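You operate a simulated robot arm through the tools that you are given. There is no shell and no other tool. Be economical: measure what you need, move in short steps, check, and stop when the job is done.

Carry out the task below with a simulated two-armed robot. There is one attempt and no reset: what you move stays moved.

## Task
Put the relay marked "12" from the top of the orange table on the black cover. Take the white foam cube from the top of the orange table and leave it on the black name plate there. Put one of the limit switches from the top of the orange table on the top of the wooden bench. Stack the blue pouch labelled "95" from the top of the orange table on top of the blue pouch labelled "62". Put the silver resistor that says "47" from the top of the orange table on top of the silver gland plate there and the silver resistor marked "10" on the blue board. Put the 32 bearing block from the top of the red table in the inside of the red tray and the 40 bearing block on the yellow cover. Take the green brake block and put it in the inside of the red tray. Fetch the red brake block and stand it on the top of the black table. Stack the clipboard that says "7" from the top of the red table on top of the clipboard marked "5". Do these in any order. Set down upright: relay, silver resistor, red brake block.

The check looks at the end state, three seconds after you hand in, the way a careful person would. Anything else that was tipped, shoved, dropped, spilled or broken makes it a failure. A push-on lid holds only when it is set on centred and level and pressed home; a screw cap is set on level and turned clockwise until tight.

## Robot
Two 7-joint arms with three-finger grippers on one trunk, on a base that drives. Base frame: it is fixed to the floor where the robot stands at the start and does not move with it; the origin is under the middle of the robot, x ahead of it, y to its left, z up; the surface under the hand at the start is at about z = 0.78. Units: m, rad, N and s.
The left shoulder is at the start at [0.112, 0.126, 0.986], the right one opposite. With the tool pointing down near the work surface each hand reaches from about 0.4 to 0.88 m from the robot's upright axis, wherever it stands, measured 20 degrees to its own side. Places, roughly: bearing block [-3.75, 0.75, 0.75]; black cover (10x10x1 cm) [-4.1, -1.2, 0.8]; blue board [1, -1, 0.75]; blue pouch [1, -0.75, 0.75]; clipboard [-5, 0.75, 0.75]; gland plate [0.75, -1.25, 0.75]; green brake block (5x4x10 cm) [-4.2, 0.6, 0.9]; inside of the red tray (35x18 cm) [-2.32, -1.1, 0.8]; limit switch [0.75, -0.5, 0.75]; name plate [0.75, -0.25, 0.75]; red brake block (5x4x10 cm) [-4.7, 0.6, 0.9]; relay [0.5, 0, 0.75]; silver resistor [1, -1, 0.75]; top of the black table [-8.8, -1.3, 0.8]; top of the wooden bench [-2.1, -2, 0.8]; white foam cube (7x7x7 cm) [0.9, 0, 0.8]; yellow cover (10x10x1 cm) [-3.6, 0.9, 0.8]. Payload 2.94 kg a hand.
The tool frame of a hand sits at the grasp point between the pads (the TCP): z along the fingers, y along the line on which they close. The tips reach 0.03 m beyond it. Largest opening 0.128 m; the body of the gripper starts 0.093 m behind the TCP.
Orientation is that of the tool frame in the base frame, as [roll, pitch, yaw] about the fixed x, y, z axes, in that order (R = Rz(yaw) Ry(pitch) Rx(roll)). With the fingers straight down and closing along the base's y, the tool's x points along the base's -x, its y along +y and its z along -z.

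## Interface
- The arms move only by the tool arm_command. It takes "left_moves", "right_moves" or both (then of equal length, played together; a hand with none holds still); each is a list of rows, each a list of 7 numbers: the shift along the tool's x, y, z in m, then the turn, a rotation vector about the tool's x, y, z in rad, then the opening in per cent of the stroke, from 0 (shut) to 100 (fully open). In form: [[dx, dy, dz, ax, ay, az, claw], ...]. A call has 1 to 10 rows; each row shifts and turns the commanded pose from where the row before left it, along the tool's axes as they then stand. Rows are played at 5 a second. More than 0.05 m and 0.15 rad between two rows, or a gripper value outside its range, and nothing of the call is played. A pose out of reach is approached as far as the arm can. The call stops where the force on the tool passes 40 N (or 10 N more than at its start, if that is more) or the arm is blocked; 0.2 s more then pass. Each finger halts on what it meets, pressing with about 33 N; the grip force reading is that of the motor and also rises with nothing between the fingers. The clock runs only during rows and for 0.2 s after the last one: add rows that do not move to give the fingers time. The reply holds the time, the measured pose of the TCP, the force on the tool along the base axes, the opening and the grip force, in the units named above and with some noise, with the torque about the TCP (base axes, N m) and any sound that the robot's microphone picked up.
- Cameras (640 x 400 px; columns grow to the right, rows downward): "scene" is now at [0.2517, -0.0246, 1.1542]; the picture's right is [-0.28, -0.96, 0.00], its down [-0.46, 0.14, -0.88] and it looks along [0.84, -0.25, -0.48] (base axes); focal length 214 px, centre (320, 200). "left" rides on the left gripper at [0.069, 0.015, -0.12] in its tool frame; the picture's right is [-0.21, 0.98, 0.00], its down [-0.82, -0.18, -0.54] and it looks along [-0.53, -0.12, 0.84] (tool axes); focal length 251 px, centre (320, 200). "right" rides on the right gripper at [0.069, -0.015, -0.12] in its tool frame; the picture's right is [0.21, 0.98, 0.00], its down [-0.82, 0.18, -0.54] and it looks along [-0.53, 0.12, 0.84] (tool axes); focal length 251 px, centre (320, 200). There is no depth. A picture from a camera that has moved, and an enlarged one, comes with that camera's place and axes in the base frame and with its lens.
- capture(camera): a new picture of that camera. It takes no simulated time.
- lift_body(by): slides the trunk up (or, below 0, down) by that many m; the arms and the scene camera ride with it, the base frame stays. It gives what a move gives, with no picture.
- drive_base(legs): drives the robot by 1 to 6 legs, each [ahead, left, turn to the left] in m, m and rad, along the robot's own axes; the way and the turn of a leg run together, so that a leg with both is an arc; at most 1.5 m and 3.142 rad a leg. The arms and the cameras ride along, it lands a little off, and it stops where it bumps. It gives what a move gives.
- aim_head(pan, tilt): turns the head with the scene camera to pan (to the left, within 1.396 rad either way) and tilt (down, from -0.506 to 1.204), counted from straight ahead of the robot. It gives what a move gives.
- zoom(camera, box): a new picture of the part [left, top, right, bottom] of that camera's present view, enlarged. It takes no simulated time.
- sign_off(): hands the job in; it is judged then, once.

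Work in short steps. Places have to be worked out from the pictures, the camera data and where the tool is seen: move nearer, look again, correct. Check each grasp and each placing, and mend what went wrong. You have 546 turns and 354 pictures in all, those below and enlarged ones among them. Open the grippers and draw the arms clear of the work before you hand the job in, unless the task says otherwise; then end with one line.

The tools are called as a command line: name --argument value ..., lists and objects as JSON in quotes. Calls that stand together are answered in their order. arm_command: Moves the arms, as the interface text tells. Its arguments: {"type":"object","properties":{"left_moves":{"type":"array","items":{"type":"array","items":{"type":"number"}}},"right_moves":{"type":"array","items":{"type":"array","items":{"type":"number"}}}},"required":[]} The other tools are called the same way: lift_body (by) slides the trunk up or down; drive_base (legs) drives the base; aim_head (pan, tilt) turns the head that bears the scene camera; capture (camera) takes a picture; zoom (camera, box) takes an enlarged picture of a part of a camera's view; sign_off () hands the job in.

At the start:

```text
time_s: 0.0
left_eef_pos: [0.588, 0.0635, 1.0736]
left_orientation: [-3.141, 0.0, 3.141]
left_force: [0.5, 0.5, -1.0]
left_wrist_torque: [-0.01, 0.04, -0.01]
left_gripper_width: 0.1281
left_finger_force: 0.1
right_eef_pos: [0.4442, -0.3477, 1.0916]
right_orientation: [3.141, -0.001, 3.141]
right_force: [-0.1, 0.4, -0.8]
right_wrist_torque: [0.0, -0.01, 0.02]
right_gripper_width: 0.1278
right_finger_force: 0.0
trunk travel left (down, up): [-0.2, 0.347]
robot x, y, heading: [-0.0, 0.0003, -0.004]
head pan, tilt: [-0.288, 0.496]
```

scene: 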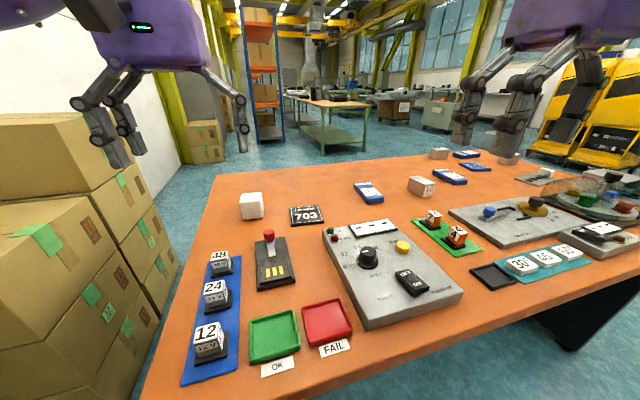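
right: 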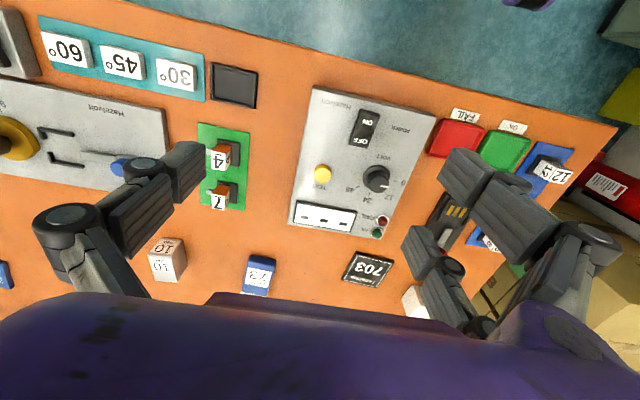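
left: 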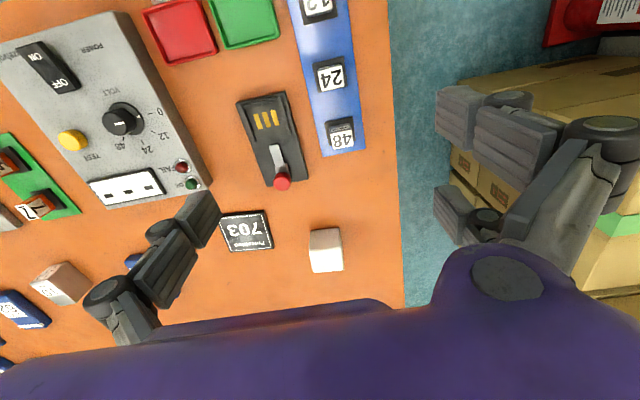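

I start by enlarging the scene view to read the labels on the orange table.

zoom --camera "scene" --box '[340, 130, 640, 310]'

zoom --camera "scene" --box '[170, 170, 470, 390]'

aim_head --pan -0.9 --tilt 0.5

capture --camera "scene"

```text
2.13 times, centred on (490, 220) of scene
camera zoom: at [0.2517, -0.0246, 1.1542], right [-0.28, -0.96, 0.0], down [-0.46, 0.14, -0.88], along [0.84, -0.25, -0.48], focal length 458 px, centre (-43, 157)
```

zoom: 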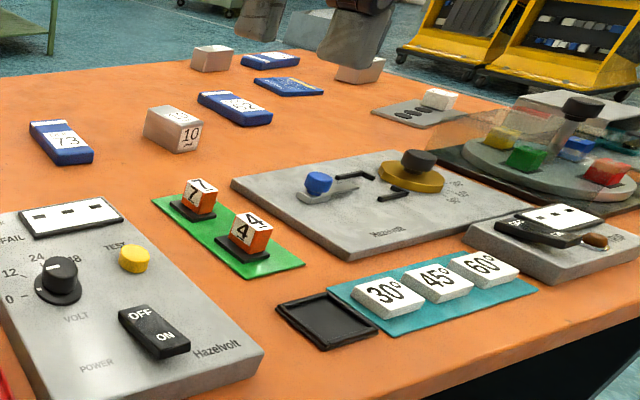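

```text
1.82 times, centred on (320, 280) of scene
camera zoom: at [0.2517, -0.0246, 1.1542], right [-0.28, -0.96, 0.0], down [-0.46, 0.14, -0.88], along [0.84, -0.25, -0.48], focal length 390 px, centre (320, 54)
```

zoom: 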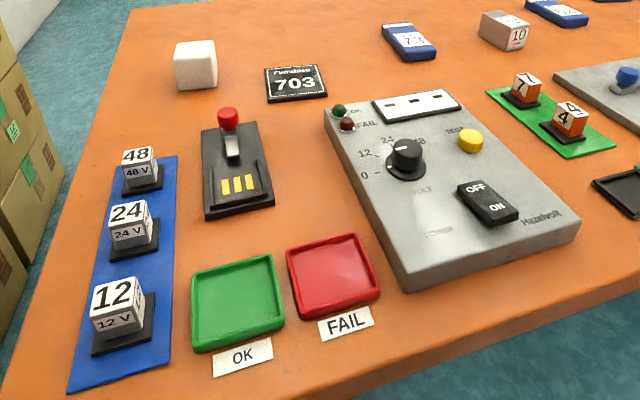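

```text
time_s: 1.0
left_eef_pos: [0.5874, 0.063, 1.0753]
left_orientation: [3.141, 0.001, 3.141]
left_force: [-0.4, -0.7, 0.1]
left_wrist_torque: [0.02, 0.02, 0.01]
left_gripper_width: 0.1279
left_finger_force: 0.0
right_eef_pos: [0.4427, -0.349, 1.0922]
right_orientation: [3.141, -0.001, 3.14]
right_force: [-0.2, 0.2, 0.1]
right_wrist_torque: [0.0, 0.01, -0.02]
right_gripper_width: 0.128
right_finger_force: 0.1
trunk travel left (down, up): [-0.2, 0.347]
robot x, y, heading: [-0.0006, 0.0024, -0.003]
head pan, tilt: [-0.901, 0.499]
```

```text
348 pictures are left
camera scene: at [0.221, -0.0701, 1.1539], right [-0.78, -0.62, 0.0], down [-0.3, 0.37, -0.88], along [0.55, -0.69, -0.48], focal length 214 px, centre (320, 200)
```

scene: 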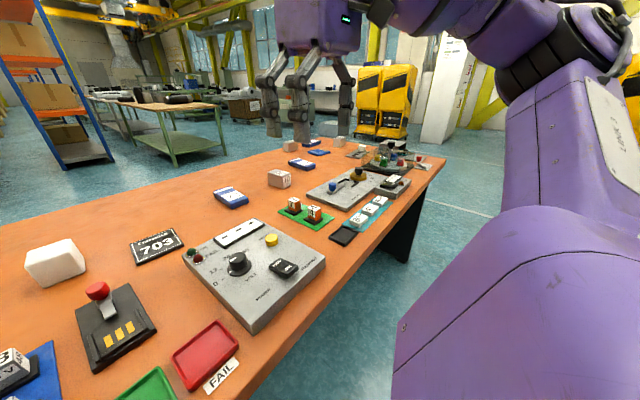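

The cube seems to be near [0.87, 0.015] and the name plate near [0.82, -0.147]. I drive slightly nearer, point the head back at them and look again.

drive_base --legs '[[0.08, 0, 0]]'

aim_head --pan -0.15 --tilt 0.6

arm_command --left_moves '[[-0.05, -0.02, 0.03, 0, 0, 0, 100], [-0.05, -0.02, 0.03, 0, 0, 0, 100], [-0.05, 0, 0.03, 0, 0, 0, 100], [0, 0, 0, 0, 0, 0, 100]]'

capture --camera "left"

capture --camera "scene"

```text
time_s: 2.1
left_eef_pos: [0.6678, 0.0621, 1.0722]
left_orientation: [3.141, 0.0, 3.141]
left_force: [0.8, 0.1, 0.1]
left_wrist_torque: [-0.03, 0.02, 0.01]
left_gripper_width: 0.128
left_finger_force: 0.1
right_eef_pos: [0.5229, -0.3471, 1.0923]
right_orientation: [3.141, -0.001, -3.141]
right_force: [0.2, -0.2, 0.0]
right_wrist_torque: [-0.02, 0.04, 0.02]
right_gripper_width: 0.1279
right_finger_force: 0.0
trunk travel left (down, up): [-0.2, 0.347]
robot x, y, heading: [0.0784, 0.0006, -0.003]
head pan, tilt: [-0.901, 0.499]
```

```text
time_s: 3.2
left_eef_pos: [0.6658, 0.063, 1.0723]
left_orientation: [3.139, 0.001, 3.141]
left_force: [-0.2, -0.1, 0.4]
left_wrist_torque: [-0.01, -0.03, -0.01]
left_gripper_width: 0.1277
left_finger_force: 0.0
right_eef_pos: [0.5231, -0.3475, 1.092]
right_orientation: [3.141, -0.001, -3.141]
right_force: [0.2, 0.3, -1.2]
right_wrist_torque: [-0.02, -0.05, 0.01]
right_gripper_width: 0.1279
right_finger_force: 0.1
trunk travel left (down, up): [-0.2, 0.347]
robot x, y, heading: [0.0819, 0.0005, 0.0]
head pan, tilt: [-0.15, 0.6]
```

```text
refused: row 1 steps farther than a row can; nothing moved
```

```text
347 pictures are left
camera left: at [0.5978, 0.0786, 1.1939], right [0.21, 0.98, 0.0], down [0.82, -0.18, 0.54], along [0.53, -0.12, -0.84], focal length 251 px, centre (320, 200)
```

left: 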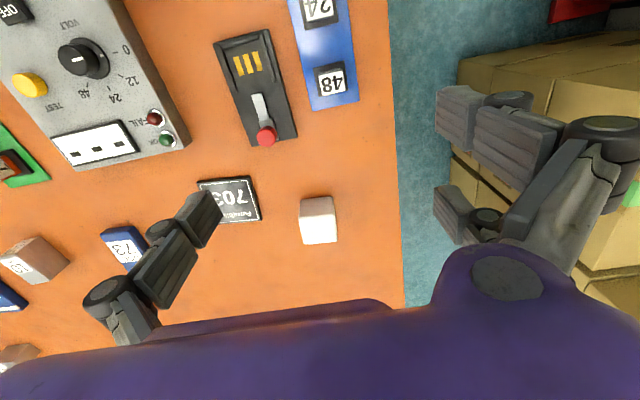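

```text
346 pictures are left
camera scene: at [0.3312, -0.0121, 1.1449], right [-0.15, -0.99, 0.0], down [-0.56, 0.09, -0.83], along [0.82, -0.12, -0.56], focal length 214 px, centre (320, 200)
```

scene: 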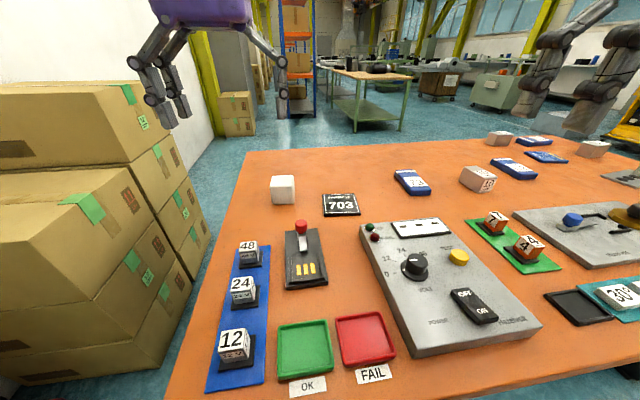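

Rows are limited to 0.05 m in total, so I use smaller steps. I move the left hand over the cube and zoom in for its yaw.

arm_command --left_moves '[[-0.045, -0.01, 0.0, 0, 0, 0, 100], [-0.045, -0.01, 0.0, 0, 0, 0, 100], [-0.02, 0, 0.03, 0, 0, 0, 100], [0, 0, 0.045, 0, 0, 0, 100], [0, 0, 0, 0, 0, 0, 100]]'

capture --camera "left"

zoom --camera "scene" --box '[240, 150, 400, 250]'

```text
time_s: 4.4
left_eef_pos: [0.778, 0.0422, 1.0002]
left_orientation: [-3.14, 0.002, -3.141]
left_force: [0.3, 0.9, -0.7]
left_wrist_torque: [-0.01, 0.02, 0.02]
left_gripper_width: 0.128
left_finger_force: 0.1
right_eef_pos: [0.5223, -0.3489, 1.0929]
right_orientation: [-3.141, 0.002, -3.141]
right_force: [0.3, 0.6, -0.2]
right_wrist_torque: [0.02, -0.03, -0.03]
right_gripper_width: 0.128
right_finger_force: 0.0
trunk travel left (down, up): [-0.2, 0.347]
robot x, y, heading: [0.0789, 0.001, -0.004]
head pan, tilt: [-0.15, 0.6]
```

```text
345 pictures are left
camera left: at [0.7082, 0.0581, 1.1198], right [0.21, 0.98, 0.0], down [0.82, -0.18, 0.54], along [0.53, -0.12, -0.84], focal length 251 px, centre (320, 200)
```

left: 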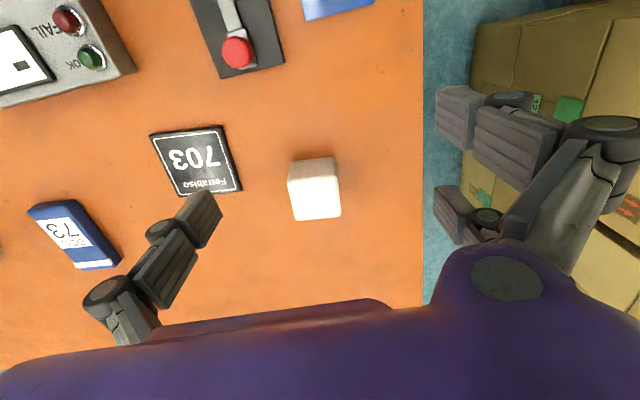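

```text
4.00 times, centred on (320, 200) of scene
camera zoom: at [0.3305, -0.0122, 1.1451], right [-0.15, -0.99, 0.0], down [-0.56, 0.08, -0.83], along [0.82, -0.12, -0.56], focal length 858 px, centre (320, 200)
```

zoom: 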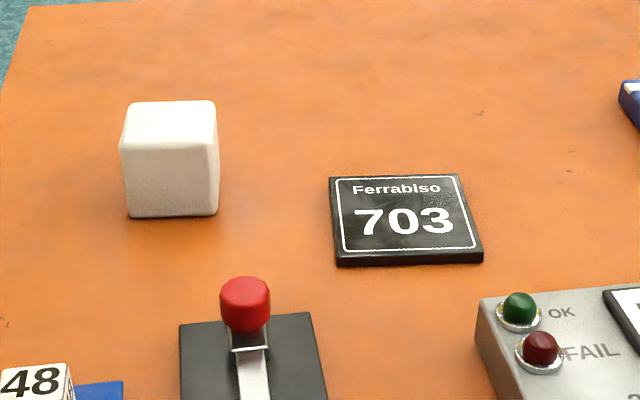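

The cube's front edge is nearly square to base axes and its centre is near [0.885, 0.015]. I move above it and part-way down.

arm_command --left_moves '[[-0.045, -0.01, 0.0, 0, 0, 0, 100], [-0.045, -0.01, 0.0, 0, 0, 0, 100], [-0.017, -0.007, 0.03, 0, 0, 0, 100], [0, 0, 0.04, 0, 0, 0, 100], [0, 0, 0, 0, 0, 0, 100]]'

capture --camera "left"

capture --camera "scene"

```text
time_s: 5.6
left_eef_pos: [0.8858, 0.0172, 0.9296]
left_orientation: [-3.141, -0.002, 3.141]
left_force: [0.3, 0.3, 1.2]
left_wrist_torque: [-0.04, 0.05, -0.02]
left_gripper_width: 0.1282
left_finger_force: 0.0
left hand out of reach, approached as far as the arm can: row 3, 4
right_eef_pos: [0.5217, -0.3485, 1.0934]
right_orientation: [-3.141, 0.001, 3.14]
right_force: [-0.2, 0.1, -0.3]
right_wrist_torque: [-0.01, 0.01, 0.0]
right_gripper_width: 0.1279
right_finger_force: 0.0
trunk travel left (down, up): [-0.2, 0.347]
robot x, y, heading: [0.0784, 0.0023, -0.001]
head pan, tilt: [-0.15, 0.6]
```

```text
343 pictures are left
camera left: at [0.8163, 0.033, 1.0497], right [0.22, 0.98, 0.0], down [0.82, -0.18, 0.54], along [0.53, -0.12, -0.84], focal length 251 px, centre (320, 200)
```

left: 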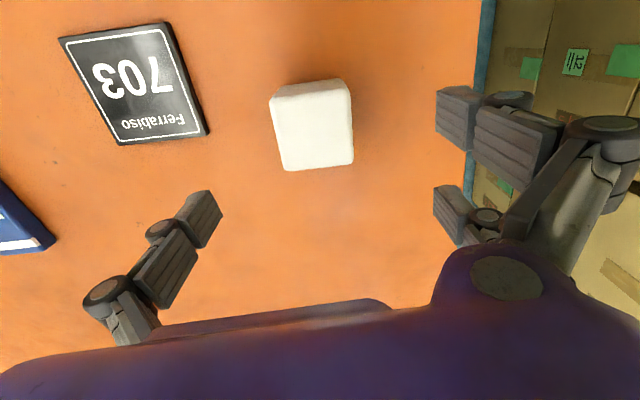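

```text
342 pictures are left
camera scene: at [0.3306, -0.0117, 1.145], right [-0.15, -0.99, 0.0], down [-0.56, 0.08, -0.83], along [0.82, -0.12, -0.56], focal length 214 px, centre (320, 200)
```

scene: 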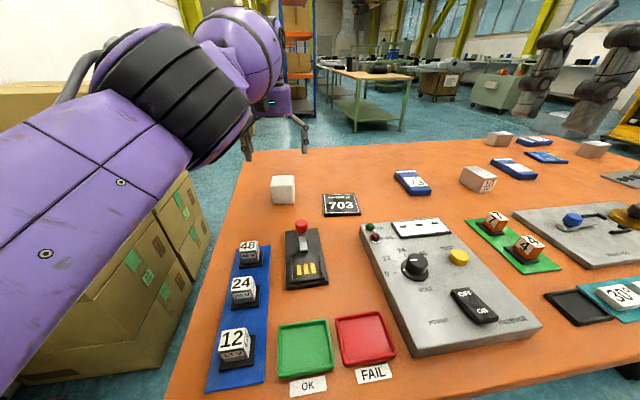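

The cube centre comes out at about [0.877, 0.014]. The arm is at its reach limit, so I move the base 0.06 m ahead and correct the hand back over the cube.

drive_base --legs '[[0.06, 0, 0]]'

arm_command --left_moves '[[0.045, 0.0, 0.0, 0, 0, 0, 100], [0.023, -0.002, 0.0, 0, 0, 0, 100], [0, 0, 0.0, 0, 0, 0, 100]]'

capture --camera "left"

```text
time_s: 6.5
left_eef_pos: [0.9436, 0.0172, 0.9271]
left_orientation: [3.141, -0.004, 3.139]
left_force: [0.3, -0.5, 0.1]
left_wrist_torque: [-0.01, 0.05, 0.01]
left_gripper_width: 0.128
left_finger_force: 0.1
right_eef_pos: [0.5805, -0.3476, 1.0916]
right_orientation: [3.141, -0.001, 3.14]
right_force: [0.6, 0.5, -0.2]
right_wrist_torque: [0.01, 0.07, -0.02]
right_gripper_width: 0.128
right_finger_force: 0.0
trunk travel left (down, up): [-0.2, 0.347]
robot x, y, heading: [0.1353, 0.0004, -0.005]
head pan, tilt: [-0.15, 0.6]
```

```text
time_s: 7.3
left_eef_pos: [0.9359, 0.0036, 0.9402]
left_orientation: [3.14, -0.004, 3.142]
left_force: [0.7, 0.1, 1.1]
left_wrist_torque: [-0.02, 0.01, 0.0]
left_gripper_width: 0.1278
left_finger_force: 0.0
left hand out of reach, approached as far as the arm can: row 1, 2
right_eef_pos: [0.5781, -0.3478, 1.0939]
right_orientation: [3.142, 0.0, 3.14]
right_force: [-0.4, 0.9, -0.3]
right_wrist_torque: [0.01, -0.01, 0.04]
right_gripper_width: 0.128
right_finger_force: 0.1
trunk travel left (down, up): [-0.2, 0.347]
robot x, y, heading: [0.1364, 0.0009, 0.001]
head pan, tilt: [-0.15, 0.6]
```

```text
341 pictures are left
camera left: at [0.8677, 0.0192, 1.0614], right [0.22, 0.98, 0.0], down [0.82, -0.18, 0.54], along [0.52, -0.12, -0.84], focal length 251 px, centre (320, 200)
```

left: 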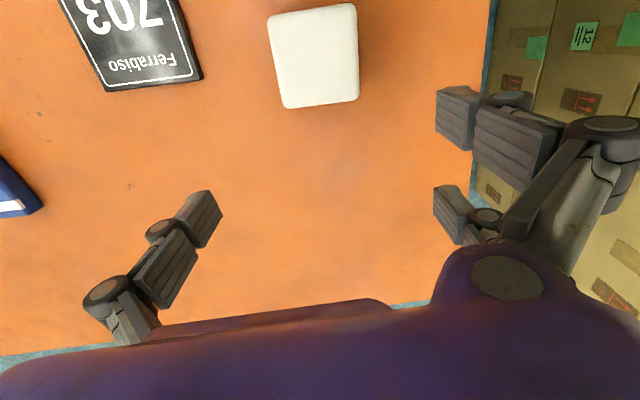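

The arm lagged behind this command, so I let it settle.

arm_command --left_moves '[[0, 0, 0.0, 0, 0, 0, 100], [0, 0, 0.0, 0, 0, 0, 100], [0, 0, 0.0, 0, 0, 0, 100]]'

```text
time_s: 8.1
left_eef_pos: [0.9356, 0.0044, 0.9409]
left_orientation: [3.139, -0.004, 3.139]
left_force: [0.3, 1.1, 0.2]
left_wrist_torque: [0.01, 0.02, -0.04]
left_gripper_width: 0.1281
left_finger_force: 0.1
right_eef_pos: [0.5789, -0.348, 1.0926]
right_orientation: [-3.14, 0.001, 3.141]
right_force: [0.5, -0.4, 0.4]
right_wrist_torque: [-0.02, 0.0, 0.01]
right_gripper_width: 0.1279
right_finger_force: 0.1
trunk travel left (down, up): [-0.2, 0.347]
robot x, y, heading: [0.1361, 0.001, -0.002]
head pan, tilt: [-0.15, 0.6]
```

It stays put, so I test with single small steps back.

arm_command --left_moves '[[0.03, 0.01, 0.0, 0, 0, 0, 100], [0, 0, 0.0, 0, 0, 0, 100]]'

```text
time_s: 8.7
left_eef_pos: [0.9363, 0.003, 0.9446]
left_orientation: [3.139, -0.003, 3.14]
left_force: [0.3, 0.2, -0.3]
left_wrist_torque: [0.02, 0.05, 0.0]
left_gripper_width: 0.1279
left_finger_force: 0.0
left hand out of reach, approached as far as the arm can: row 1
right_eef_pos: [0.5794, -0.3494, 1.0928]
right_orientation: [3.141, 0.001, 3.14]
right_force: [0.1, 0.5, -0.7]
right_wrist_torque: [0.02, 0.0, -0.03]
right_gripper_width: 0.1281
right_finger_force: 0.0
trunk travel left (down, up): [-0.2, 0.347]
robot x, y, heading: [0.1375, -0.0024, -0.006]
head pan, tilt: [-0.15, 0.6]
```

Still stuck, perhaps at a joint limit. I try raising the hand and pulling back.

arm_command --left_moves '[[0.0, 0.0, -0.045, 0, 0, 0, 100], [0.0, 0, -0.045, 0, 0, 0, 100], [0.04, 0, 0, 0, 0, 0, 100], [0.04, 0, 0, 0, 0, 0, 100], [0, 0, 0.0, 0, 0, 0, 100]]'

```text
time_s: 9.9
left_eef_pos: [0.8951, -0.0006, 1.0561]
left_orientation: [3.142, -0.005, 3.141]
left_force: [-0.4, 0.3, -0.6]
left_wrist_torque: [0.01, 0.01, 0.01]
left_gripper_width: 0.1281
left_finger_force: 0.1
left hand out of reach, approached as far as the arm can: row 1, 2, 3, 4
right_eef_pos: [0.5805, -0.3486, 1.0919]
right_orientation: [3.141, 0.0, 3.141]
right_force: [-0.6, -0.7, 0.3]
right_wrist_torque: [0.01, 0.01, 0.0]
right_gripper_width: 0.1279
right_finger_force: 0.1
trunk travel left (down, up): [-0.2, 0.347]
robot x, y, heading: [0.1364, -0.0038, -0.002]
head pan, tilt: [-0.15, 0.6]
```

It moves again once higher. I retract the hand to a comfortable pose and shift the base right so that the cube lies on the left hand's own side.

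arm_command --left_moves '[[0.045, 0, 0, 0, 0, 0, 100], [0.045, 0.0, 0, 0, 0, 0, 100], [0.045, 0.02, 0, 0, 0, 0, 100], [0.0, 0.045, 0, 0, 0, 0, 100], [0, 0, 0.0, 0, 0, 0, 100]]'

drive_base --legs '[[0.0, -0.22, 0]]'

```text
time_s: 11.1
left_eef_pos: [0.8994, 0.0307, 1.0646]
left_orientation: [3.14, -0.001, 3.139]
left_force: [-0.5, -0.3, -0.1]
left_wrist_torque: [0.02, -0.04, 0.02]
left_gripper_width: 0.1279
left_finger_force: 0.1
left hand out of reach, approached as far as the arm can: row 1, 2, 3, 4
right_eef_pos: [0.5789, -0.3501, 1.0931]
right_orientation: [-3.141, 0.0, 3.14]
right_force: [-1.0, 0.1, 0.2]
right_wrist_torque: [0.03, -0.01, 0.01]
right_gripper_width: 0.1281
right_finger_force: 0.0
trunk travel left (down, up): [-0.2, 0.347]
robot x, y, heading: [0.1332, -0.0021, -0.003]
head pan, tilt: [-0.15, 0.6]
```

```text
time_s: 13.7
left_eef_pos: [0.8992, -0.1903, 1.0645]
left_orientation: [-3.141, -0.003, 3.14]
left_force: [-1.0, -0.2, 1.2]
left_wrist_torque: [-0.02, 0.02, -0.03]
left_gripper_width: 0.1282
left_finger_force: 0.1
right_eef_pos: [0.5793, -0.5735, 1.0922]
right_orientation: [-3.141, 0.0, 3.141]
right_force: [0.8, 0.3, 0.7]
right_wrist_torque: [-0.01, 0.01, -0.01]
right_gripper_width: 0.128
right_finger_force: 0.0
trunk travel left (down, up): [-0.2, 0.347]
robot x, y, heading: [0.1347, -0.2248, -0.004]
head pan, tilt: [-0.15, 0.6]
```

Retraction is blocked at this posture. Now I try moving the hand outward (+y), then back.

arm_command --left_moves '[[0.0, 0.045, 0, 0, 0, 0, 100], [0.0, 0.045, 0, 0, 0, 0, 100], [0.0, 0.045, 0, 0, 0, 0, 100], [0.02, 0.04, 0, 0, 0, 0, 100], [0.04, 0, 0.0, 0, 0, 0, 100], [0, 0, 0.0, 0, 0, 0, 100]]'

capture --camera "scene"

```text
time_s: 15.1
left_eef_pos: [0.8552, -0.0184, 1.0674]
left_orientation: [3.14, -0.005, -3.141]
left_force: [0.6, 1.0, 0.4]
left_wrist_torque: [-0.05, 0.05, -0.02]
left_gripper_width: 0.128
left_finger_force: 0.0
left hand out of reach, approached as far as the arm can: row 1, 2
right_eef_pos: [0.5807, -0.5726, 1.0914]
right_orientation: [-3.141, -0.003, 3.14]
right_force: [0.9, 1.3, 0.5]
right_wrist_torque: [-0.07, 0.01, -0.01]
right_gripper_width: 0.1279
right_finger_force: 0.1
trunk travel left (down, up): [-0.2, 0.347]
robot x, y, heading: [0.1387, -0.2215, 0.002]
head pan, tilt: [-0.15, 0.6]
```

```text
340 pictures are left
camera scene: at [0.3896, -0.2371, 1.1445], right [-0.15, -0.99, 0.0], down [-0.56, 0.09, -0.82], along [0.81, -0.12, -0.57], focal length 214 px, centre (320, 200)
```

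scene: 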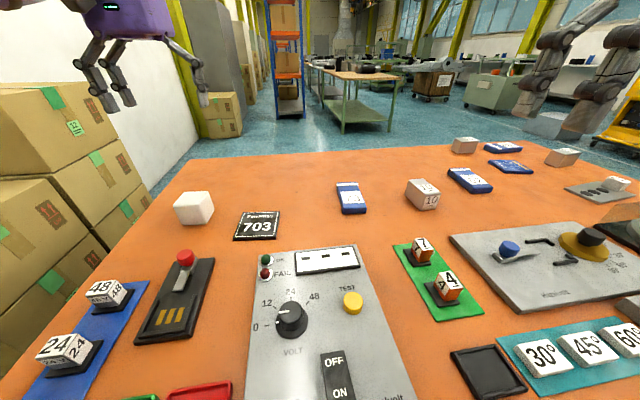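

The arm is free again. I bring the hand above the cube and check.

arm_command --left_moves '[[-0.022, 0.032, 0.0, 0, 0, 0, 100], [0.0, 0.0, 0.045, 0, 0, 0, 100], [0.0, 0.0, 0.045, 0, 0, 0, 100], [0.0, 0.0, 0.045, 0, 0, 0, 100], [0, 0, 0.0, 0, 0, 0, 100]]'

capture --camera "left"

```text
time_s: 16.3
left_eef_pos: [0.8729, 0.0176, 0.9311]
left_orientation: [3.14, -0.001, -3.141]
left_force: [0.7, 0.5, 0.1]
left_wrist_torque: [-0.01, -0.01, 0.03]
left_gripper_width: 0.1281
left_finger_force: 0.1
right_eef_pos: [0.5778, -0.5743, 1.0934]
right_orientation: [3.141, 0.002, 3.14]
right_force: [0.6, -0.4, 0.2]
right_wrist_torque: [0.02, 0.0, 0.01]
right_gripper_width: 0.1282
right_finger_force: 0.1
trunk travel left (down, up): [-0.2, 0.347]
robot x, y, heading: [0.1366, -0.2201, 0.003]
head pan, tilt: [-0.15, 0.6]
```

```text
339 pictures are left
camera left: at [0.8043, 0.0331, 1.0514], right [0.21, 0.98, 0.0], down [0.82, -0.18, 0.54], along [0.53, -0.12, -0.84], focal length 251 px, centre (320, 200)
```

left: 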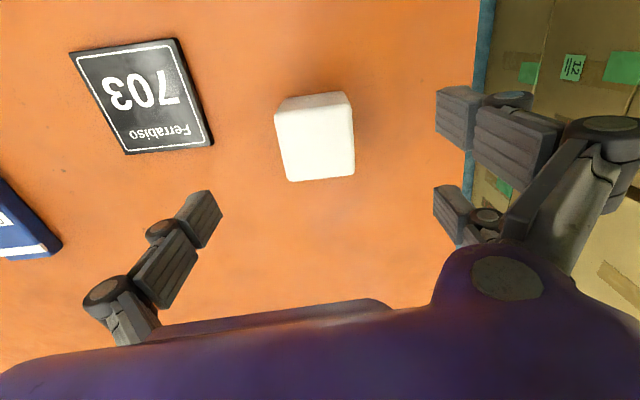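

The cube's top centre lies right under the TCP. I descend and close.

arm_command --left_moves '[[0, 0, 0.045, 0, 0, 0, 100], [0, 0, 0.045, 0, 0, 0, 100], [0, 0, 0.018, 0, 0, 0, 100], [0, 0, 0, 0, 0, 0, 60], [0, 0, 0.0, 0, 0, 0, 40], [0, 0, 0, 0, 0, 0, 40]]'

capture --camera "left"

```text
time_s: 17.7
left_eef_pos: [0.8717, 0.0147, 0.8263]
left_orientation: [-3.141, -0.001, 3.14]
left_force: [-0.3, 0.4, 0.2]
left_wrist_torque: [-0.04, -0.06, -0.05]
left_gripper_width: 0.0663
left_finger_force: 33.3
right_eef_pos: [0.5789, -0.5726, 1.0923]
right_orientation: [3.141, 0.0, 3.141]
right_force: [0.3, 0.4, 0.2]
right_wrist_torque: [-0.01, -0.02, -0.04]
right_gripper_width: 0.128
right_finger_force: 0.1
trunk travel left (down, up): [-0.2, 0.347]
robot x, y, heading: [0.1375, -0.2251, -0.005]
head pan, tilt: [-0.15, 0.6]
```

```text
338 pictures are left
camera left: at [0.803, 0.031, 0.9457], right [0.22, 0.98, 0.0], down [0.82, -0.18, 0.54], along [0.53, -0.12, -0.84], focal length 251 px, centre (320, 200)
```

left: 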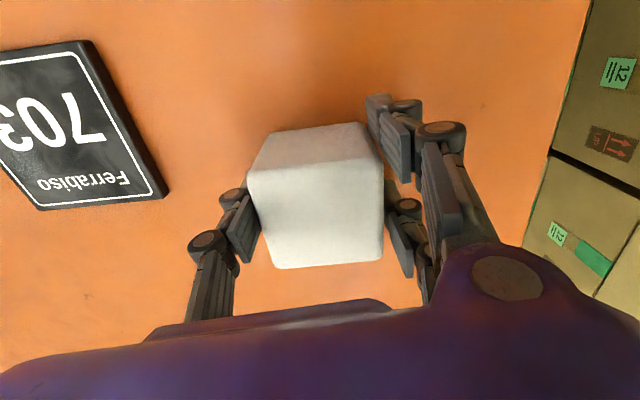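

Gripped. I lift it, carry it over the name plate at about [0.82, -0.147], and look.

arm_command --left_moves '[[0, 0, -0.04, 0, 0, 0, 40], [0, 0, -0.03, 0, 0, 0, 40], [0.018, -0.042, 0, 0, 0, 0, 40], [0.018, -0.042, 0, 0, 0, 0, 40], [0.018, -0.042, 0, 0, 0, 0, 40], [0, -0.036, 0, 0, 0, 0, 40], [0, 0, 0, 0, 0, 0, 40]]'

capture --camera "left"

zoom --camera "scene" --box '[180, 160, 340, 260]'

```text
time_s: 19.3
left_eef_pos: [0.8173, -0.1506, 0.8963]
left_orientation: [-3.141, -0.001, 3.141]
left_force: [0.0, 1.0, -0.3]
left_wrist_torque: [-0.04, -0.01, 0.02]
left_gripper_width: 0.0657
left_finger_force: 33.2
right_eef_pos: [0.5786, -0.5719, 1.0928]
right_orientation: [-3.141, 0.002, 3.14]
right_force: [-0.1, -0.5, -0.5]
right_wrist_torque: [-0.02, -0.04, -0.02]
right_gripper_width: 0.1278
right_finger_force: 0.2
trunk travel left (down, up): [-0.2, 0.347]
robot x, y, heading: [0.1388, -0.2208, -0.001]
head pan, tilt: [-0.15, 0.6]
```

```text
337 pictures are left
camera left: at [0.7481, -0.1341, 1.018], right [0.21, 0.98, 0.0], down [0.82, -0.18, 0.54], along [0.53, -0.12, -0.84], focal length 251 px, centre (320, 200)
```

left: 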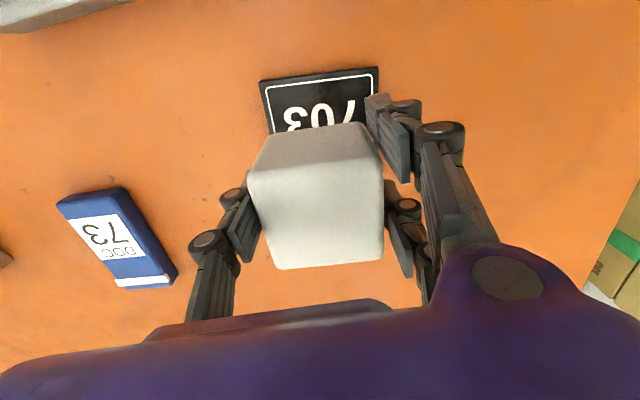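

```text
4.00 times, centred on (260, 210) of scene
camera zoom: at [0.3883, -0.2357, 1.1449], right [-0.15, -0.99, 0.0], down [-0.56, 0.08, -0.83], along [0.82, -0.12, -0.56], focal length 858 px, centre (560, 160)
```

zoom: 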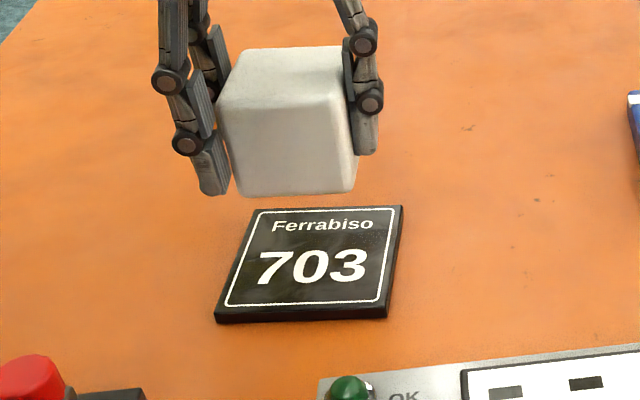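

The cube is well over the plate. I lower it to just on the plate, release, and look.

arm_command --left_moves '[[0, 0.002, 0.03, 0, 0, 0, 40], [0, 0, 0.025, 0, 0, 0, 40], [0, 0, 0.005, 0, 0, 0, 40], [0, 0, 0, 0, 0, 0, 40]]'

capture --camera "left"

zoom --camera "scene" --box '[180, 160, 340, 260]'

```text
time_s: 20.3
left_eef_pos: [0.8181, -0.1463, 0.8346]
left_orientation: [3.141, -0.002, 3.141]
left_force: [1.7, 0.4, 4.2]
left_wrist_torque: [-0.01, -0.06, -0.05]
left_gripper_width: 0.0653
left_finger_force: 33.1
right_eef_pos: [0.5795, -0.5713, 1.0931]
right_orientation: [3.14, 0.002, 3.138]
right_force: [-0.6, 0.5, -0.3]
right_wrist_torque: [-0.03, 0.0, 0.02]
right_gripper_width: 0.128
right_finger_force: 0.1
trunk travel left (down, up): [-0.2, 0.347]
robot x, y, heading: [0.1368, -0.2257, 0.0]
head pan, tilt: [-0.15, 0.6]
```

```text
335 pictures are left
camera left: at [0.7489, -0.1306, 0.9557], right [0.21, 0.98, 0.0], down [0.82, -0.18, 0.54], along [0.53, -0.12, -0.84], focal length 251 px, centre (320, 200)
```

left: 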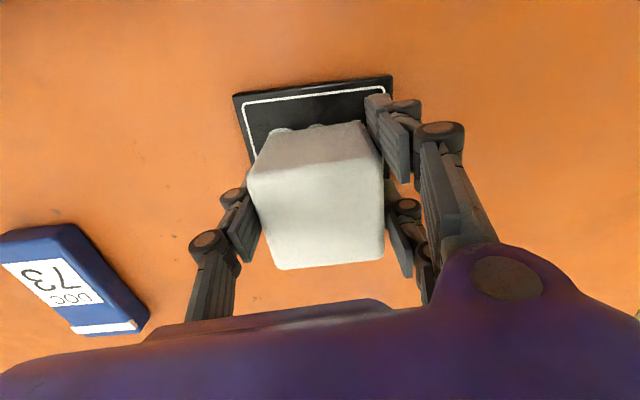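

```text
4.00 times, centred on (260, 210) of scene
camera zoom: at [0.3881, -0.2365, 1.145], right [-0.15, -0.99, 0.0], down [-0.56, 0.09, -0.83], along [0.82, -0.12, -0.56], focal length 858 px, centre (560, 160)
```

zoom: 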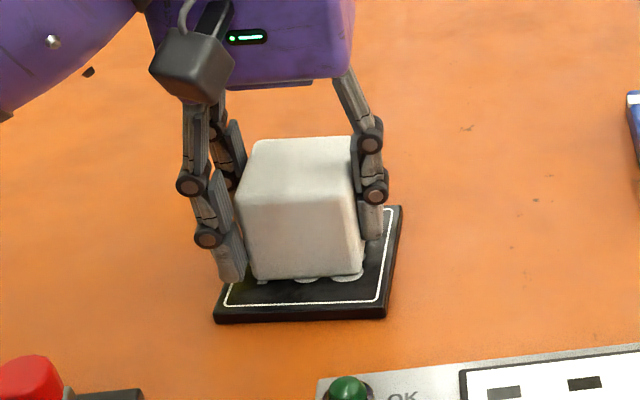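

Contact is made, but the cube sits about 1.5 cm toward the back edge. I raise it slightly, shift it towards the robot, and set it down centred.

arm_command --left_moves '[[0, 0, -0.008, 0, 0, 0, 40], [0.016, 0, 0, 0, 0, 0, 40], [0, 0, 0.007, 0, 0, 0, 40], [0, 0, 0, 0, 0, 0, 40], [0, 0, 0, 0, 0, 0, 60], [0, 0, 0, 0, 0, 0, 70], [0, 0, -0.03, 0, 0, 0, 70], [0, 0, -0.045, 0, 0, 0, 100], [0, 0, -0.045, 0, 0, 0, 100], [0, 0, -0.04, 0, 0, 0, 100]]'

zoom --camera "scene" --box '[180, 160, 340, 260]'

capture --camera "left"

```text
time_s: 22.5
left_eef_pos: [0.8061, -0.1453, 1.0002]
left_orientation: [3.141, -0.002, -3.141]
left_force: [-0.5, 0.2, -0.3]
left_wrist_torque: [-0.01, -0.02, -0.02]
left_gripper_width: 0.1282
left_finger_force: 0.1
right_eef_pos: [0.5782, -0.573, 1.0928]
right_orientation: [3.141, 0.003, 3.14]
right_force: [-0.7, 0.3, -0.2]
right_wrist_torque: [-0.04, 0.0, 0.04]
right_gripper_width: 0.128
right_finger_force: 0.1
trunk travel left (down, up): [-0.2, 0.347]
robot x, y, heading: [0.135, -0.2231, -0.004]
head pan, tilt: [-0.15, 0.6]
```

```text
4.00 times, centred on (260, 210) of scene
camera zoom: at [0.3876, -0.2365, 1.145], right [-0.15, -0.99, 0.0], down [-0.56, 0.09, -0.83], along [0.82, -0.12, -0.56], focal length 858 px, centre (560, 160)
```

zoom: 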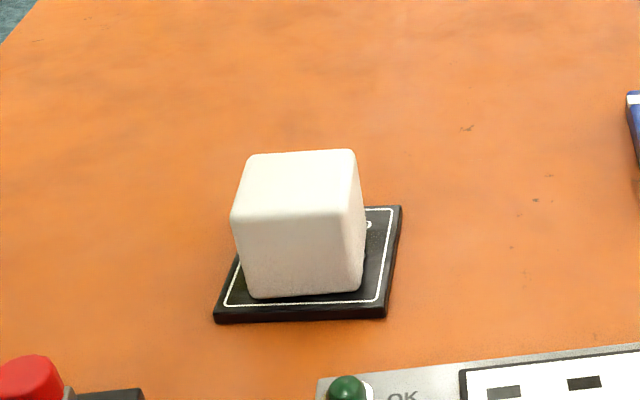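

```text
332 pictures are left
camera left: at [0.7367, -0.1306, 1.1207], right [0.21, 0.98, 0.0], down [0.82, -0.18, 0.54], along [0.53, -0.12, -0.84], focal length 251 px, centre (320, 200)
```

left: 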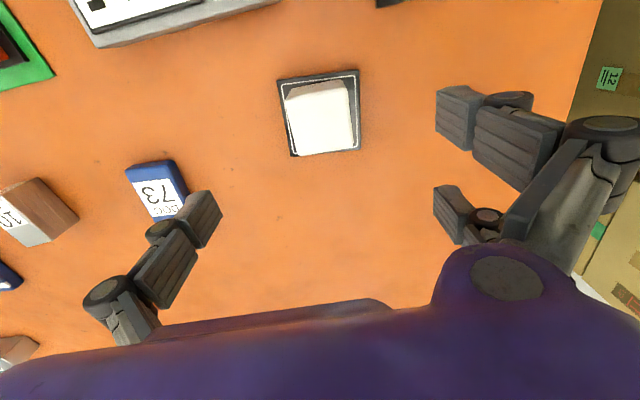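

The cube is properly on the name plate. Now I raise the left hand and drive right to inspect the pouches and resistors.

arm_command --left_moves '[[0.04, 0.02, -0.02, 0, 0, 0, 100], [0.04, 0.02, -0.02, 0, 0, 0, 100], [0.04, 0.02, -0.02, 0, 0, 0, 100], [0.04, 0.02, -0.02, 0, 0, 0, 100], [0, 0, 0, 0, 0, 0, 100]]'

drive_base --legs '[[0.0, -0.55, 0]]'

capture --camera "scene"

zoom --camera "scene" --box '[220, 130, 540, 330]'

```text
time_s: 23.7
left_eef_pos: [0.6437, -0.066, 1.0771]
left_orientation: [3.139, -0.004, -3.141]
left_force: [0.5, -0.2, -0.4]
left_wrist_torque: [0.0, 0.04, 0.01]
left_gripper_width: 0.1282
left_finger_force: 0.1
right_eef_pos: [0.5804, -0.5723, 1.0924]
right_orientation: [3.141, 0.0, -3.14]
right_force: [0.7, 0.0, -0.5]
right_wrist_torque: [-0.01, 0.03, 0.0]
right_gripper_width: 0.128
right_finger_force: 0.0
trunk travel left (down, up): [-0.2, 0.347]
robot x, y, heading: [0.1379, -0.2257, -0.004]
head pan, tilt: [-0.15, 0.6]
```

```text
time_s: 29.0
left_eef_pos: [0.6408, -0.6161, 1.0759]
left_orientation: [-3.141, -0.001, 3.131]
left_force: [0.4, 0.7, 0.0]
left_wrist_torque: [0.01, 0.01, -0.02]
left_gripper_width: 0.1279
left_finger_force: 0.1
right_eef_pos: [0.571, -1.1214, 1.0939]
right_orientation: [-3.141, -0.001, 3.128]
right_force: [-0.4, 0.4, 0.5]
right_wrist_torque: [-0.02, 0.0, 0.01]
right_gripper_width: 0.1281
right_finger_force: 0.1
trunk travel left (down, up): [-0.2, 0.347]
robot x, y, heading: [0.134, -0.7674, -0.015]
head pan, tilt: [-0.15, 0.6]
```

```text
331 pictures are left
camera scene: at [0.3841, -0.7833, 1.1449], right [-0.16, -0.99, 0.0], down [-0.56, 0.09, -0.83], along [0.81, -0.13, -0.56], focal length 214 px, centre (320, 200)
```

scene: 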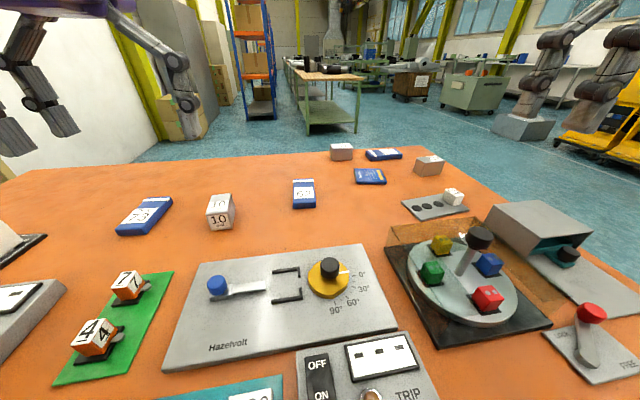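

```text
2.00 times, centred on (380, 230) of scene
camera zoom: at [0.3841, -0.7833, 1.1449], right [-0.16, -0.99, 0.0], down [-0.56, 0.09, -0.83], along [0.81, -0.13, -0.56], focal length 429 px, centre (200, 140)
```

zoom: 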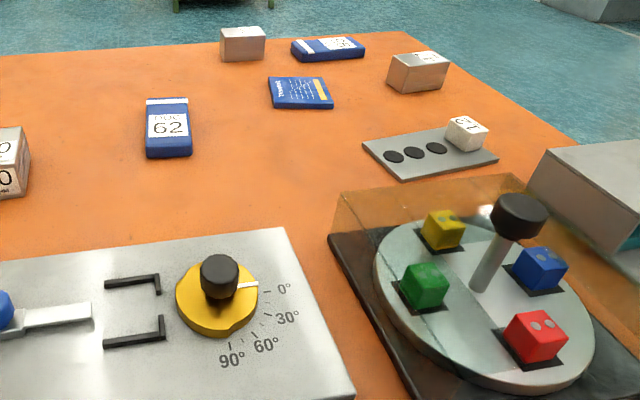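

Pouch 62 sits at the centre, the thin blue board behind it, and two more silver resistors at the back. I zoom in to read the marks.

zoom --camera "scene" --box '[320, 135, 480, 235]'

zoom --camera "scene" --box '[320, 140, 400, 190]'

```text
4.00 times, centred on (400, 185) of scene
camera zoom: at [0.3841, -0.7833, 1.1449], right [-0.16, -0.99, 0.0], down [-0.56, 0.09, -0.83], along [0.81, -0.13, -0.56], focal length 858 px, centre (0, 260)
```

zoom: 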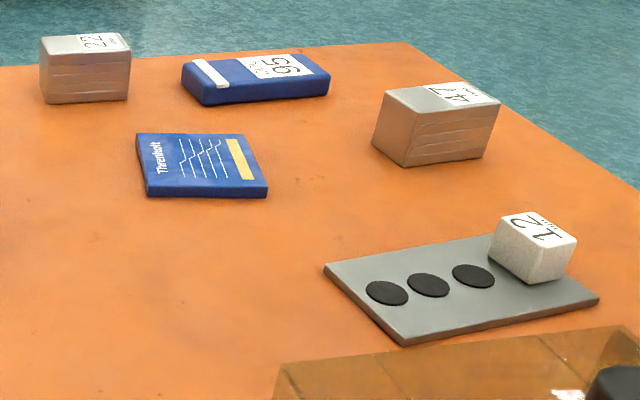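

```text
8.00 times, centred on (360, 165) of scene
camera zoom: at [0.3841, -0.7833, 1.1449], right [-0.16, -0.99, 0.0], down [-0.56, 0.09, -0.83], along [0.81, -0.13, -0.56], focal length 1716 px, centre (0, 480)
```

zoom: 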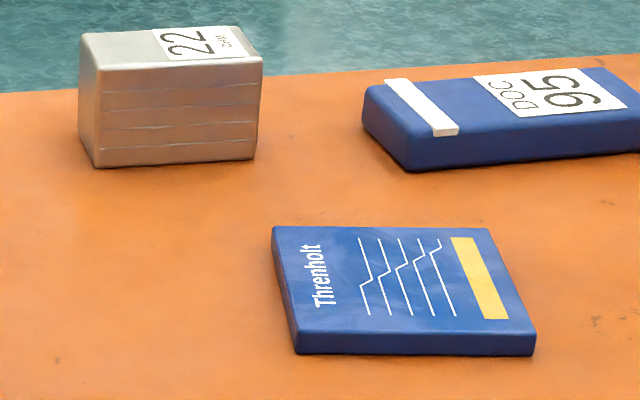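

All marks are readable: 95 and 47 are at the far edge (x ≈ 1.0–1.2), best reached from the far side of the table. I check the floor around the right end before driving round.

aim_head --pan -1.3 --tilt 0.4

capture --camera "scene"

aim_head --pan -0.5 --tilt 0.3

capture --camera "scene"

```text
time_s: 30.4
left_eef_pos: [0.6406, -0.6141, 1.0762]
left_orientation: [-3.14, -0.003, 3.129]
left_force: [0.0, 0.0, 0.1]
left_wrist_torque: [0.0, -0.04, 0.01]
left_gripper_width: 0.1281
left_finger_force: 0.0
right_eef_pos: [0.5709, -1.1211, 1.092]
right_orientation: [3.141, 0.0, 3.128]
right_force: [-0.6, -1.2, 0.1]
right_wrist_torque: [-0.04, -0.04, 0.01]
right_gripper_width: 0.1276
right_finger_force: 0.2
trunk travel left (down, up): [-0.2, 0.347]
robot x, y, heading: [0.1351, -0.7637, -0.013]
head pan, tilt: [-1.3, 0.4]
```

```text
327 pictures are left
camera scene: at [0.3205, -0.8583, 1.1631], right [-0.97, -0.25, 0.0], down [-0.1, 0.38, -0.92], along [0.23, -0.89, -0.39], focal length 214 px, centre (320, 200)
```

scene: 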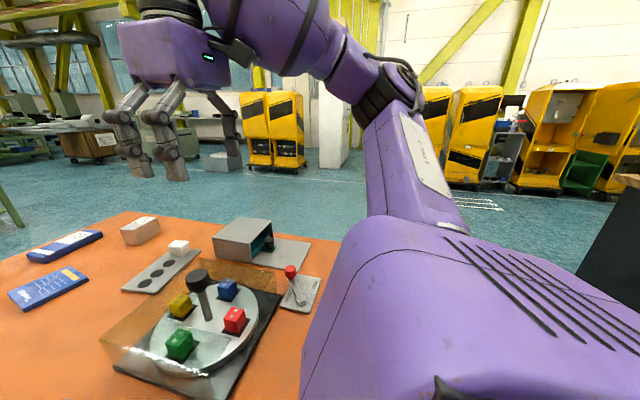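

```text
time_s: 31.5
left_eef_pos: [0.6413, -0.6147, 1.0765]
left_orientation: [-3.14, -0.002, 3.129]
left_force: [-0.7, -0.3, -0.8]
left_wrist_torque: [0.02, -0.02, -0.02]
left_gripper_width: 0.1278
left_finger_force: 0.1
right_eef_pos: [0.5704, -1.1218, 1.0939]
right_orientation: [3.141, -0.002, 3.127]
right_force: [-0.7, -0.6, -0.5]
right_wrist_torque: [0.01, 0.01, 0.02]
right_gripper_width: 0.1281
right_finger_force: 0.0
trunk travel left (down, up): [-0.2, 0.347]
robot x, y, heading: [0.1302, -0.7686, -0.017]
head pan, tilt: [-0.499, 0.3]
```

```text
326 pictures are left
camera scene: at [0.3782, -0.8147, 1.1723], right [-0.49, -0.87, 0.0], down [-0.26, 0.15, -0.96], along [0.83, -0.47, -0.3], focal length 214 px, centre (320, 200)
```

scene: 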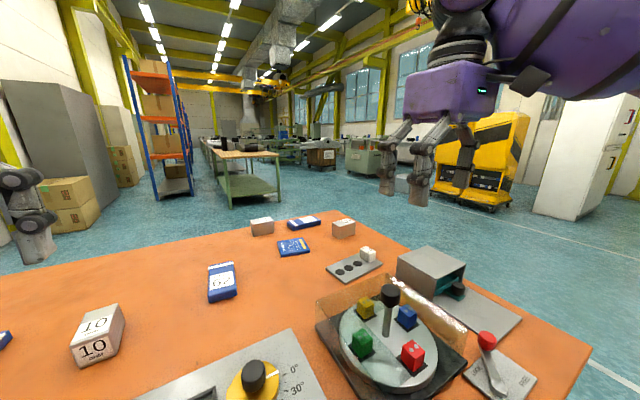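

The floor is clear on the right and behind the table. I drive right, ahead, then turn to face the table from its far side.

drive_base --legs '[[0, -1.35, 0], [1.5, 0, 0], [0.15, 0, 0], [0, 0, 3.14]]'

aim_head --pan -0.6 --tilt 0.4

capture --camera "scene"

```text
time_s: 59.0
left_eef_pos: [1.3031, -2.2714, 1.0766]
left_orientation: [-3.139, -0.003, 0.022]
left_force: [0.2, 0.7, -0.4]
left_wrist_torque: [-0.04, -0.03, 0.02]
left_gripper_width: 0.1281
left_finger_force: 0.1
right_eef_pos: [1.3556, -1.7627, 1.0925]
right_orientation: [3.14, 0.0, 0.022]
right_force: [0.5, -0.7, -0.6]
right_wrist_torque: [0.01, 0.03, 0.01]
right_gripper_width: 0.128
right_finger_force: 0.0
trunk travel left (down, up): [-0.2, 0.347]
robot x, y, heading: [1.8016, -2.1017, -3.116]
head pan, tilt: [-0.499, 0.3]
```

```text
time_s: 59.7
left_eef_pos: [1.3033, -2.2711, 1.0755]
left_orientation: [-3.141, 0.0, 0.023]
left_force: [0.0, 0.3, 0.2]
left_wrist_torque: [0.0, -0.02, 0.01]
left_gripper_width: 0.1283
left_finger_force: 0.0
right_eef_pos: [1.3573, -1.762, 1.0933]
right_orientation: [3.141, 0.002, 0.024]
right_force: [0.4, -0.4, -0.2]
right_wrist_torque: [0.01, 0.02, 0.0]
right_gripper_width: 0.1283
right_finger_force: 0.0
trunk travel left (down, up): [-0.2, 0.347]
robot x, y, heading: [1.809, -2.0986, -3.121]
head pan, tilt: [-0.6, 0.4]
```

```text
325 pictures are left
camera scene: at [1.5606, -2.0522, 1.1631], right [0.55, 0.84, 0.0], down [0.33, -0.21, -0.92], along [-0.77, 0.5, -0.39], focal length 214 px, centre (320, 200)
```

scene: 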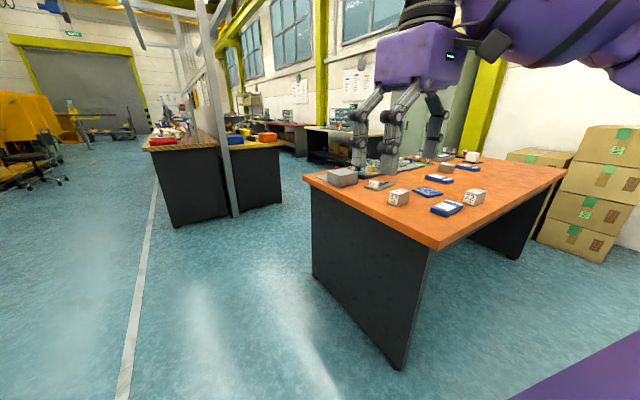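

I slide along +y behind the table and square up to it.

drive_base --legs '[[0, -1.05, -0.02], [0.1, 0, 0]]'

aim_head --pan 0.0 --tilt 0.65

capture --camera "scene"

```text
time_s: 70.0
left_eef_pos: [1.1921, -1.1995, 1.0763]
left_orientation: [-3.14, -0.004, -0.005]
left_force: [0.2, 0.2, -0.5]
left_wrist_torque: [0.02, 0.0, -0.02]
left_gripper_width: 0.1278
left_finger_force: 0.0
right_eef_pos: [1.2587, -0.6927, 1.0923]
right_orientation: [-3.141, 0.0, -0.006]
right_force: [-0.9, -0.2, 0.0]
right_wrist_torque: [-0.01, -0.06, -0.02]
right_gripper_width: 0.1279
right_finger_force: 0.1
trunk travel left (down, up): [-0.2, 0.347]
robot x, y, heading: [1.6984, -1.0435, 3.135]
head pan, tilt: [-0.6, 0.4]
```

```text
time_s: 71.0
left_eef_pos: [1.1917, -1.1987, 1.0767]
left_orientation: [3.141, -0.001, -0.006]
left_force: [0.5, -0.5, 0.2]
left_wrist_torque: [0.03, 0.0, -0.01]
left_gripper_width: 0.1281
left_finger_force: 0.0
right_eef_pos: [1.2582, -0.6925, 1.0936]
right_orientation: [3.141, 0.0, -0.007]
right_force: [0.0, 0.0, -0.3]
right_wrist_torque: [0.0, -0.02, 0.02]
right_gripper_width: 0.1278
right_finger_force: 0.0
trunk travel left (down, up): [-0.2, 0.347]
robot x, y, heading: [1.7, -1.0449, 3.134]
head pan, tilt: [0.0, 0.649]
```

```text
324 pictures are left
camera scene: at [1.444, -1.0407, 1.1406], right [0.01, 1.0, 0.0], down [0.6, 0.0, -0.8], along [-0.8, 0.01, -0.6], focal length 214 px, centre (320, 200)
```

scene: 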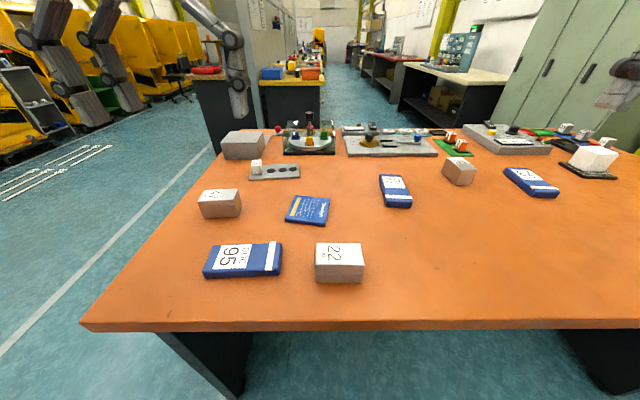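

From here all the items are in view and the left hand is already above pouch 95. I turn the left hand about 1.5 rad so the fingers close across its width, then look.

arm_command --left_moves '[[0, 0, 0, 0, 0, 0.15, 100], [0, 0, 0, 0, 0, 0.15, 100], [0, 0, 0, 0, 0, 0.15, 100], [0, 0, 0, 0, 0, 0.15, 100], [0, 0, 0, 0, 0, 0.15, 100], [0, 0, 0, 0, 0, 0.15, 100], [0, 0, 0, 0, 0, 0.15, 100], [0, 0, 0, 0, 0, 0.15, 100], [0, 0, 0, 0, 0, 0.15, 100], [0, 0, 0, 0, 0, 0.15, 100]]'

capture --camera "left"

capture --camera "scene"

```text
time_s: 73.2
left_eef_pos: [1.1916, -1.2006, 1.0767]
left_orientation: [3.141, 0.0, -1.508]
left_force: [-0.6, 0.0, 0.2]
left_wrist_torque: [0.01, -0.01, 0.04]
left_gripper_width: 0.128
left_finger_force: 0.1
right_eef_pos: [1.2587, -0.6934, 1.0921]
right_orientation: [-3.14, 0.0, -0.006]
right_force: [0.8, -0.3, 0.3]
right_wrist_torque: [0.0, -0.02, 0.01]
right_gripper_width: 0.1278
right_finger_force: 0.0
trunk travel left (down, up): [-0.2, 0.347]
robot x, y, heading: [1.6993, -1.0412, 3.134]
head pan, tilt: [0.0, 0.649]
```

```text
323 pictures are left
camera left: at [1.1809, -1.269, 1.197], right [-0.99, 0.15, 0.0], down [0.13, 0.83, 0.54], along [0.08, 0.53, -0.84], focal length 251 px, centre (320, 200)
```

left: 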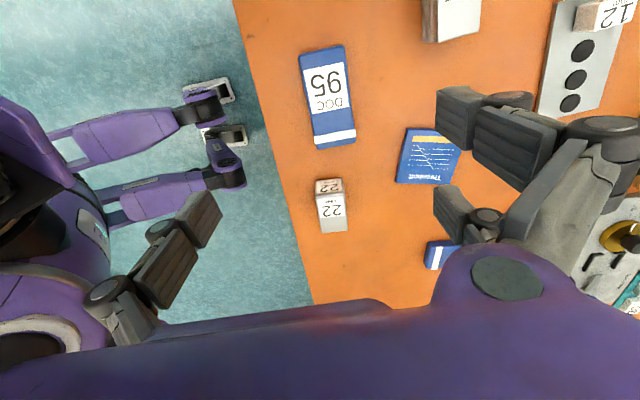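

```text
322 pictures are left
camera scene: at [1.4441, -1.0408, 1.1406], right [0.01, 1.0, 0.0], down [0.6, 0.0, -0.8], along [-0.8, 0.01, -0.6], focal length 214 px, centre (320, 200)
```

scene: 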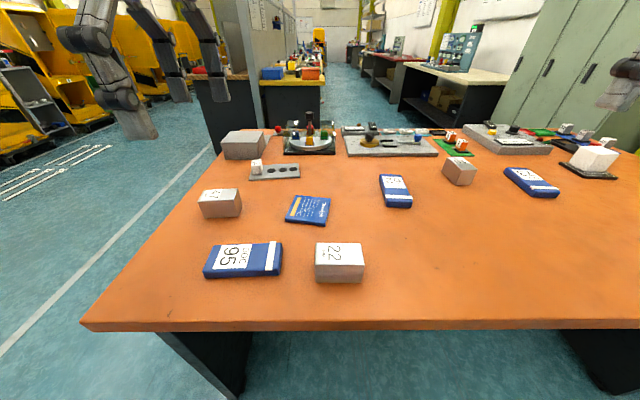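

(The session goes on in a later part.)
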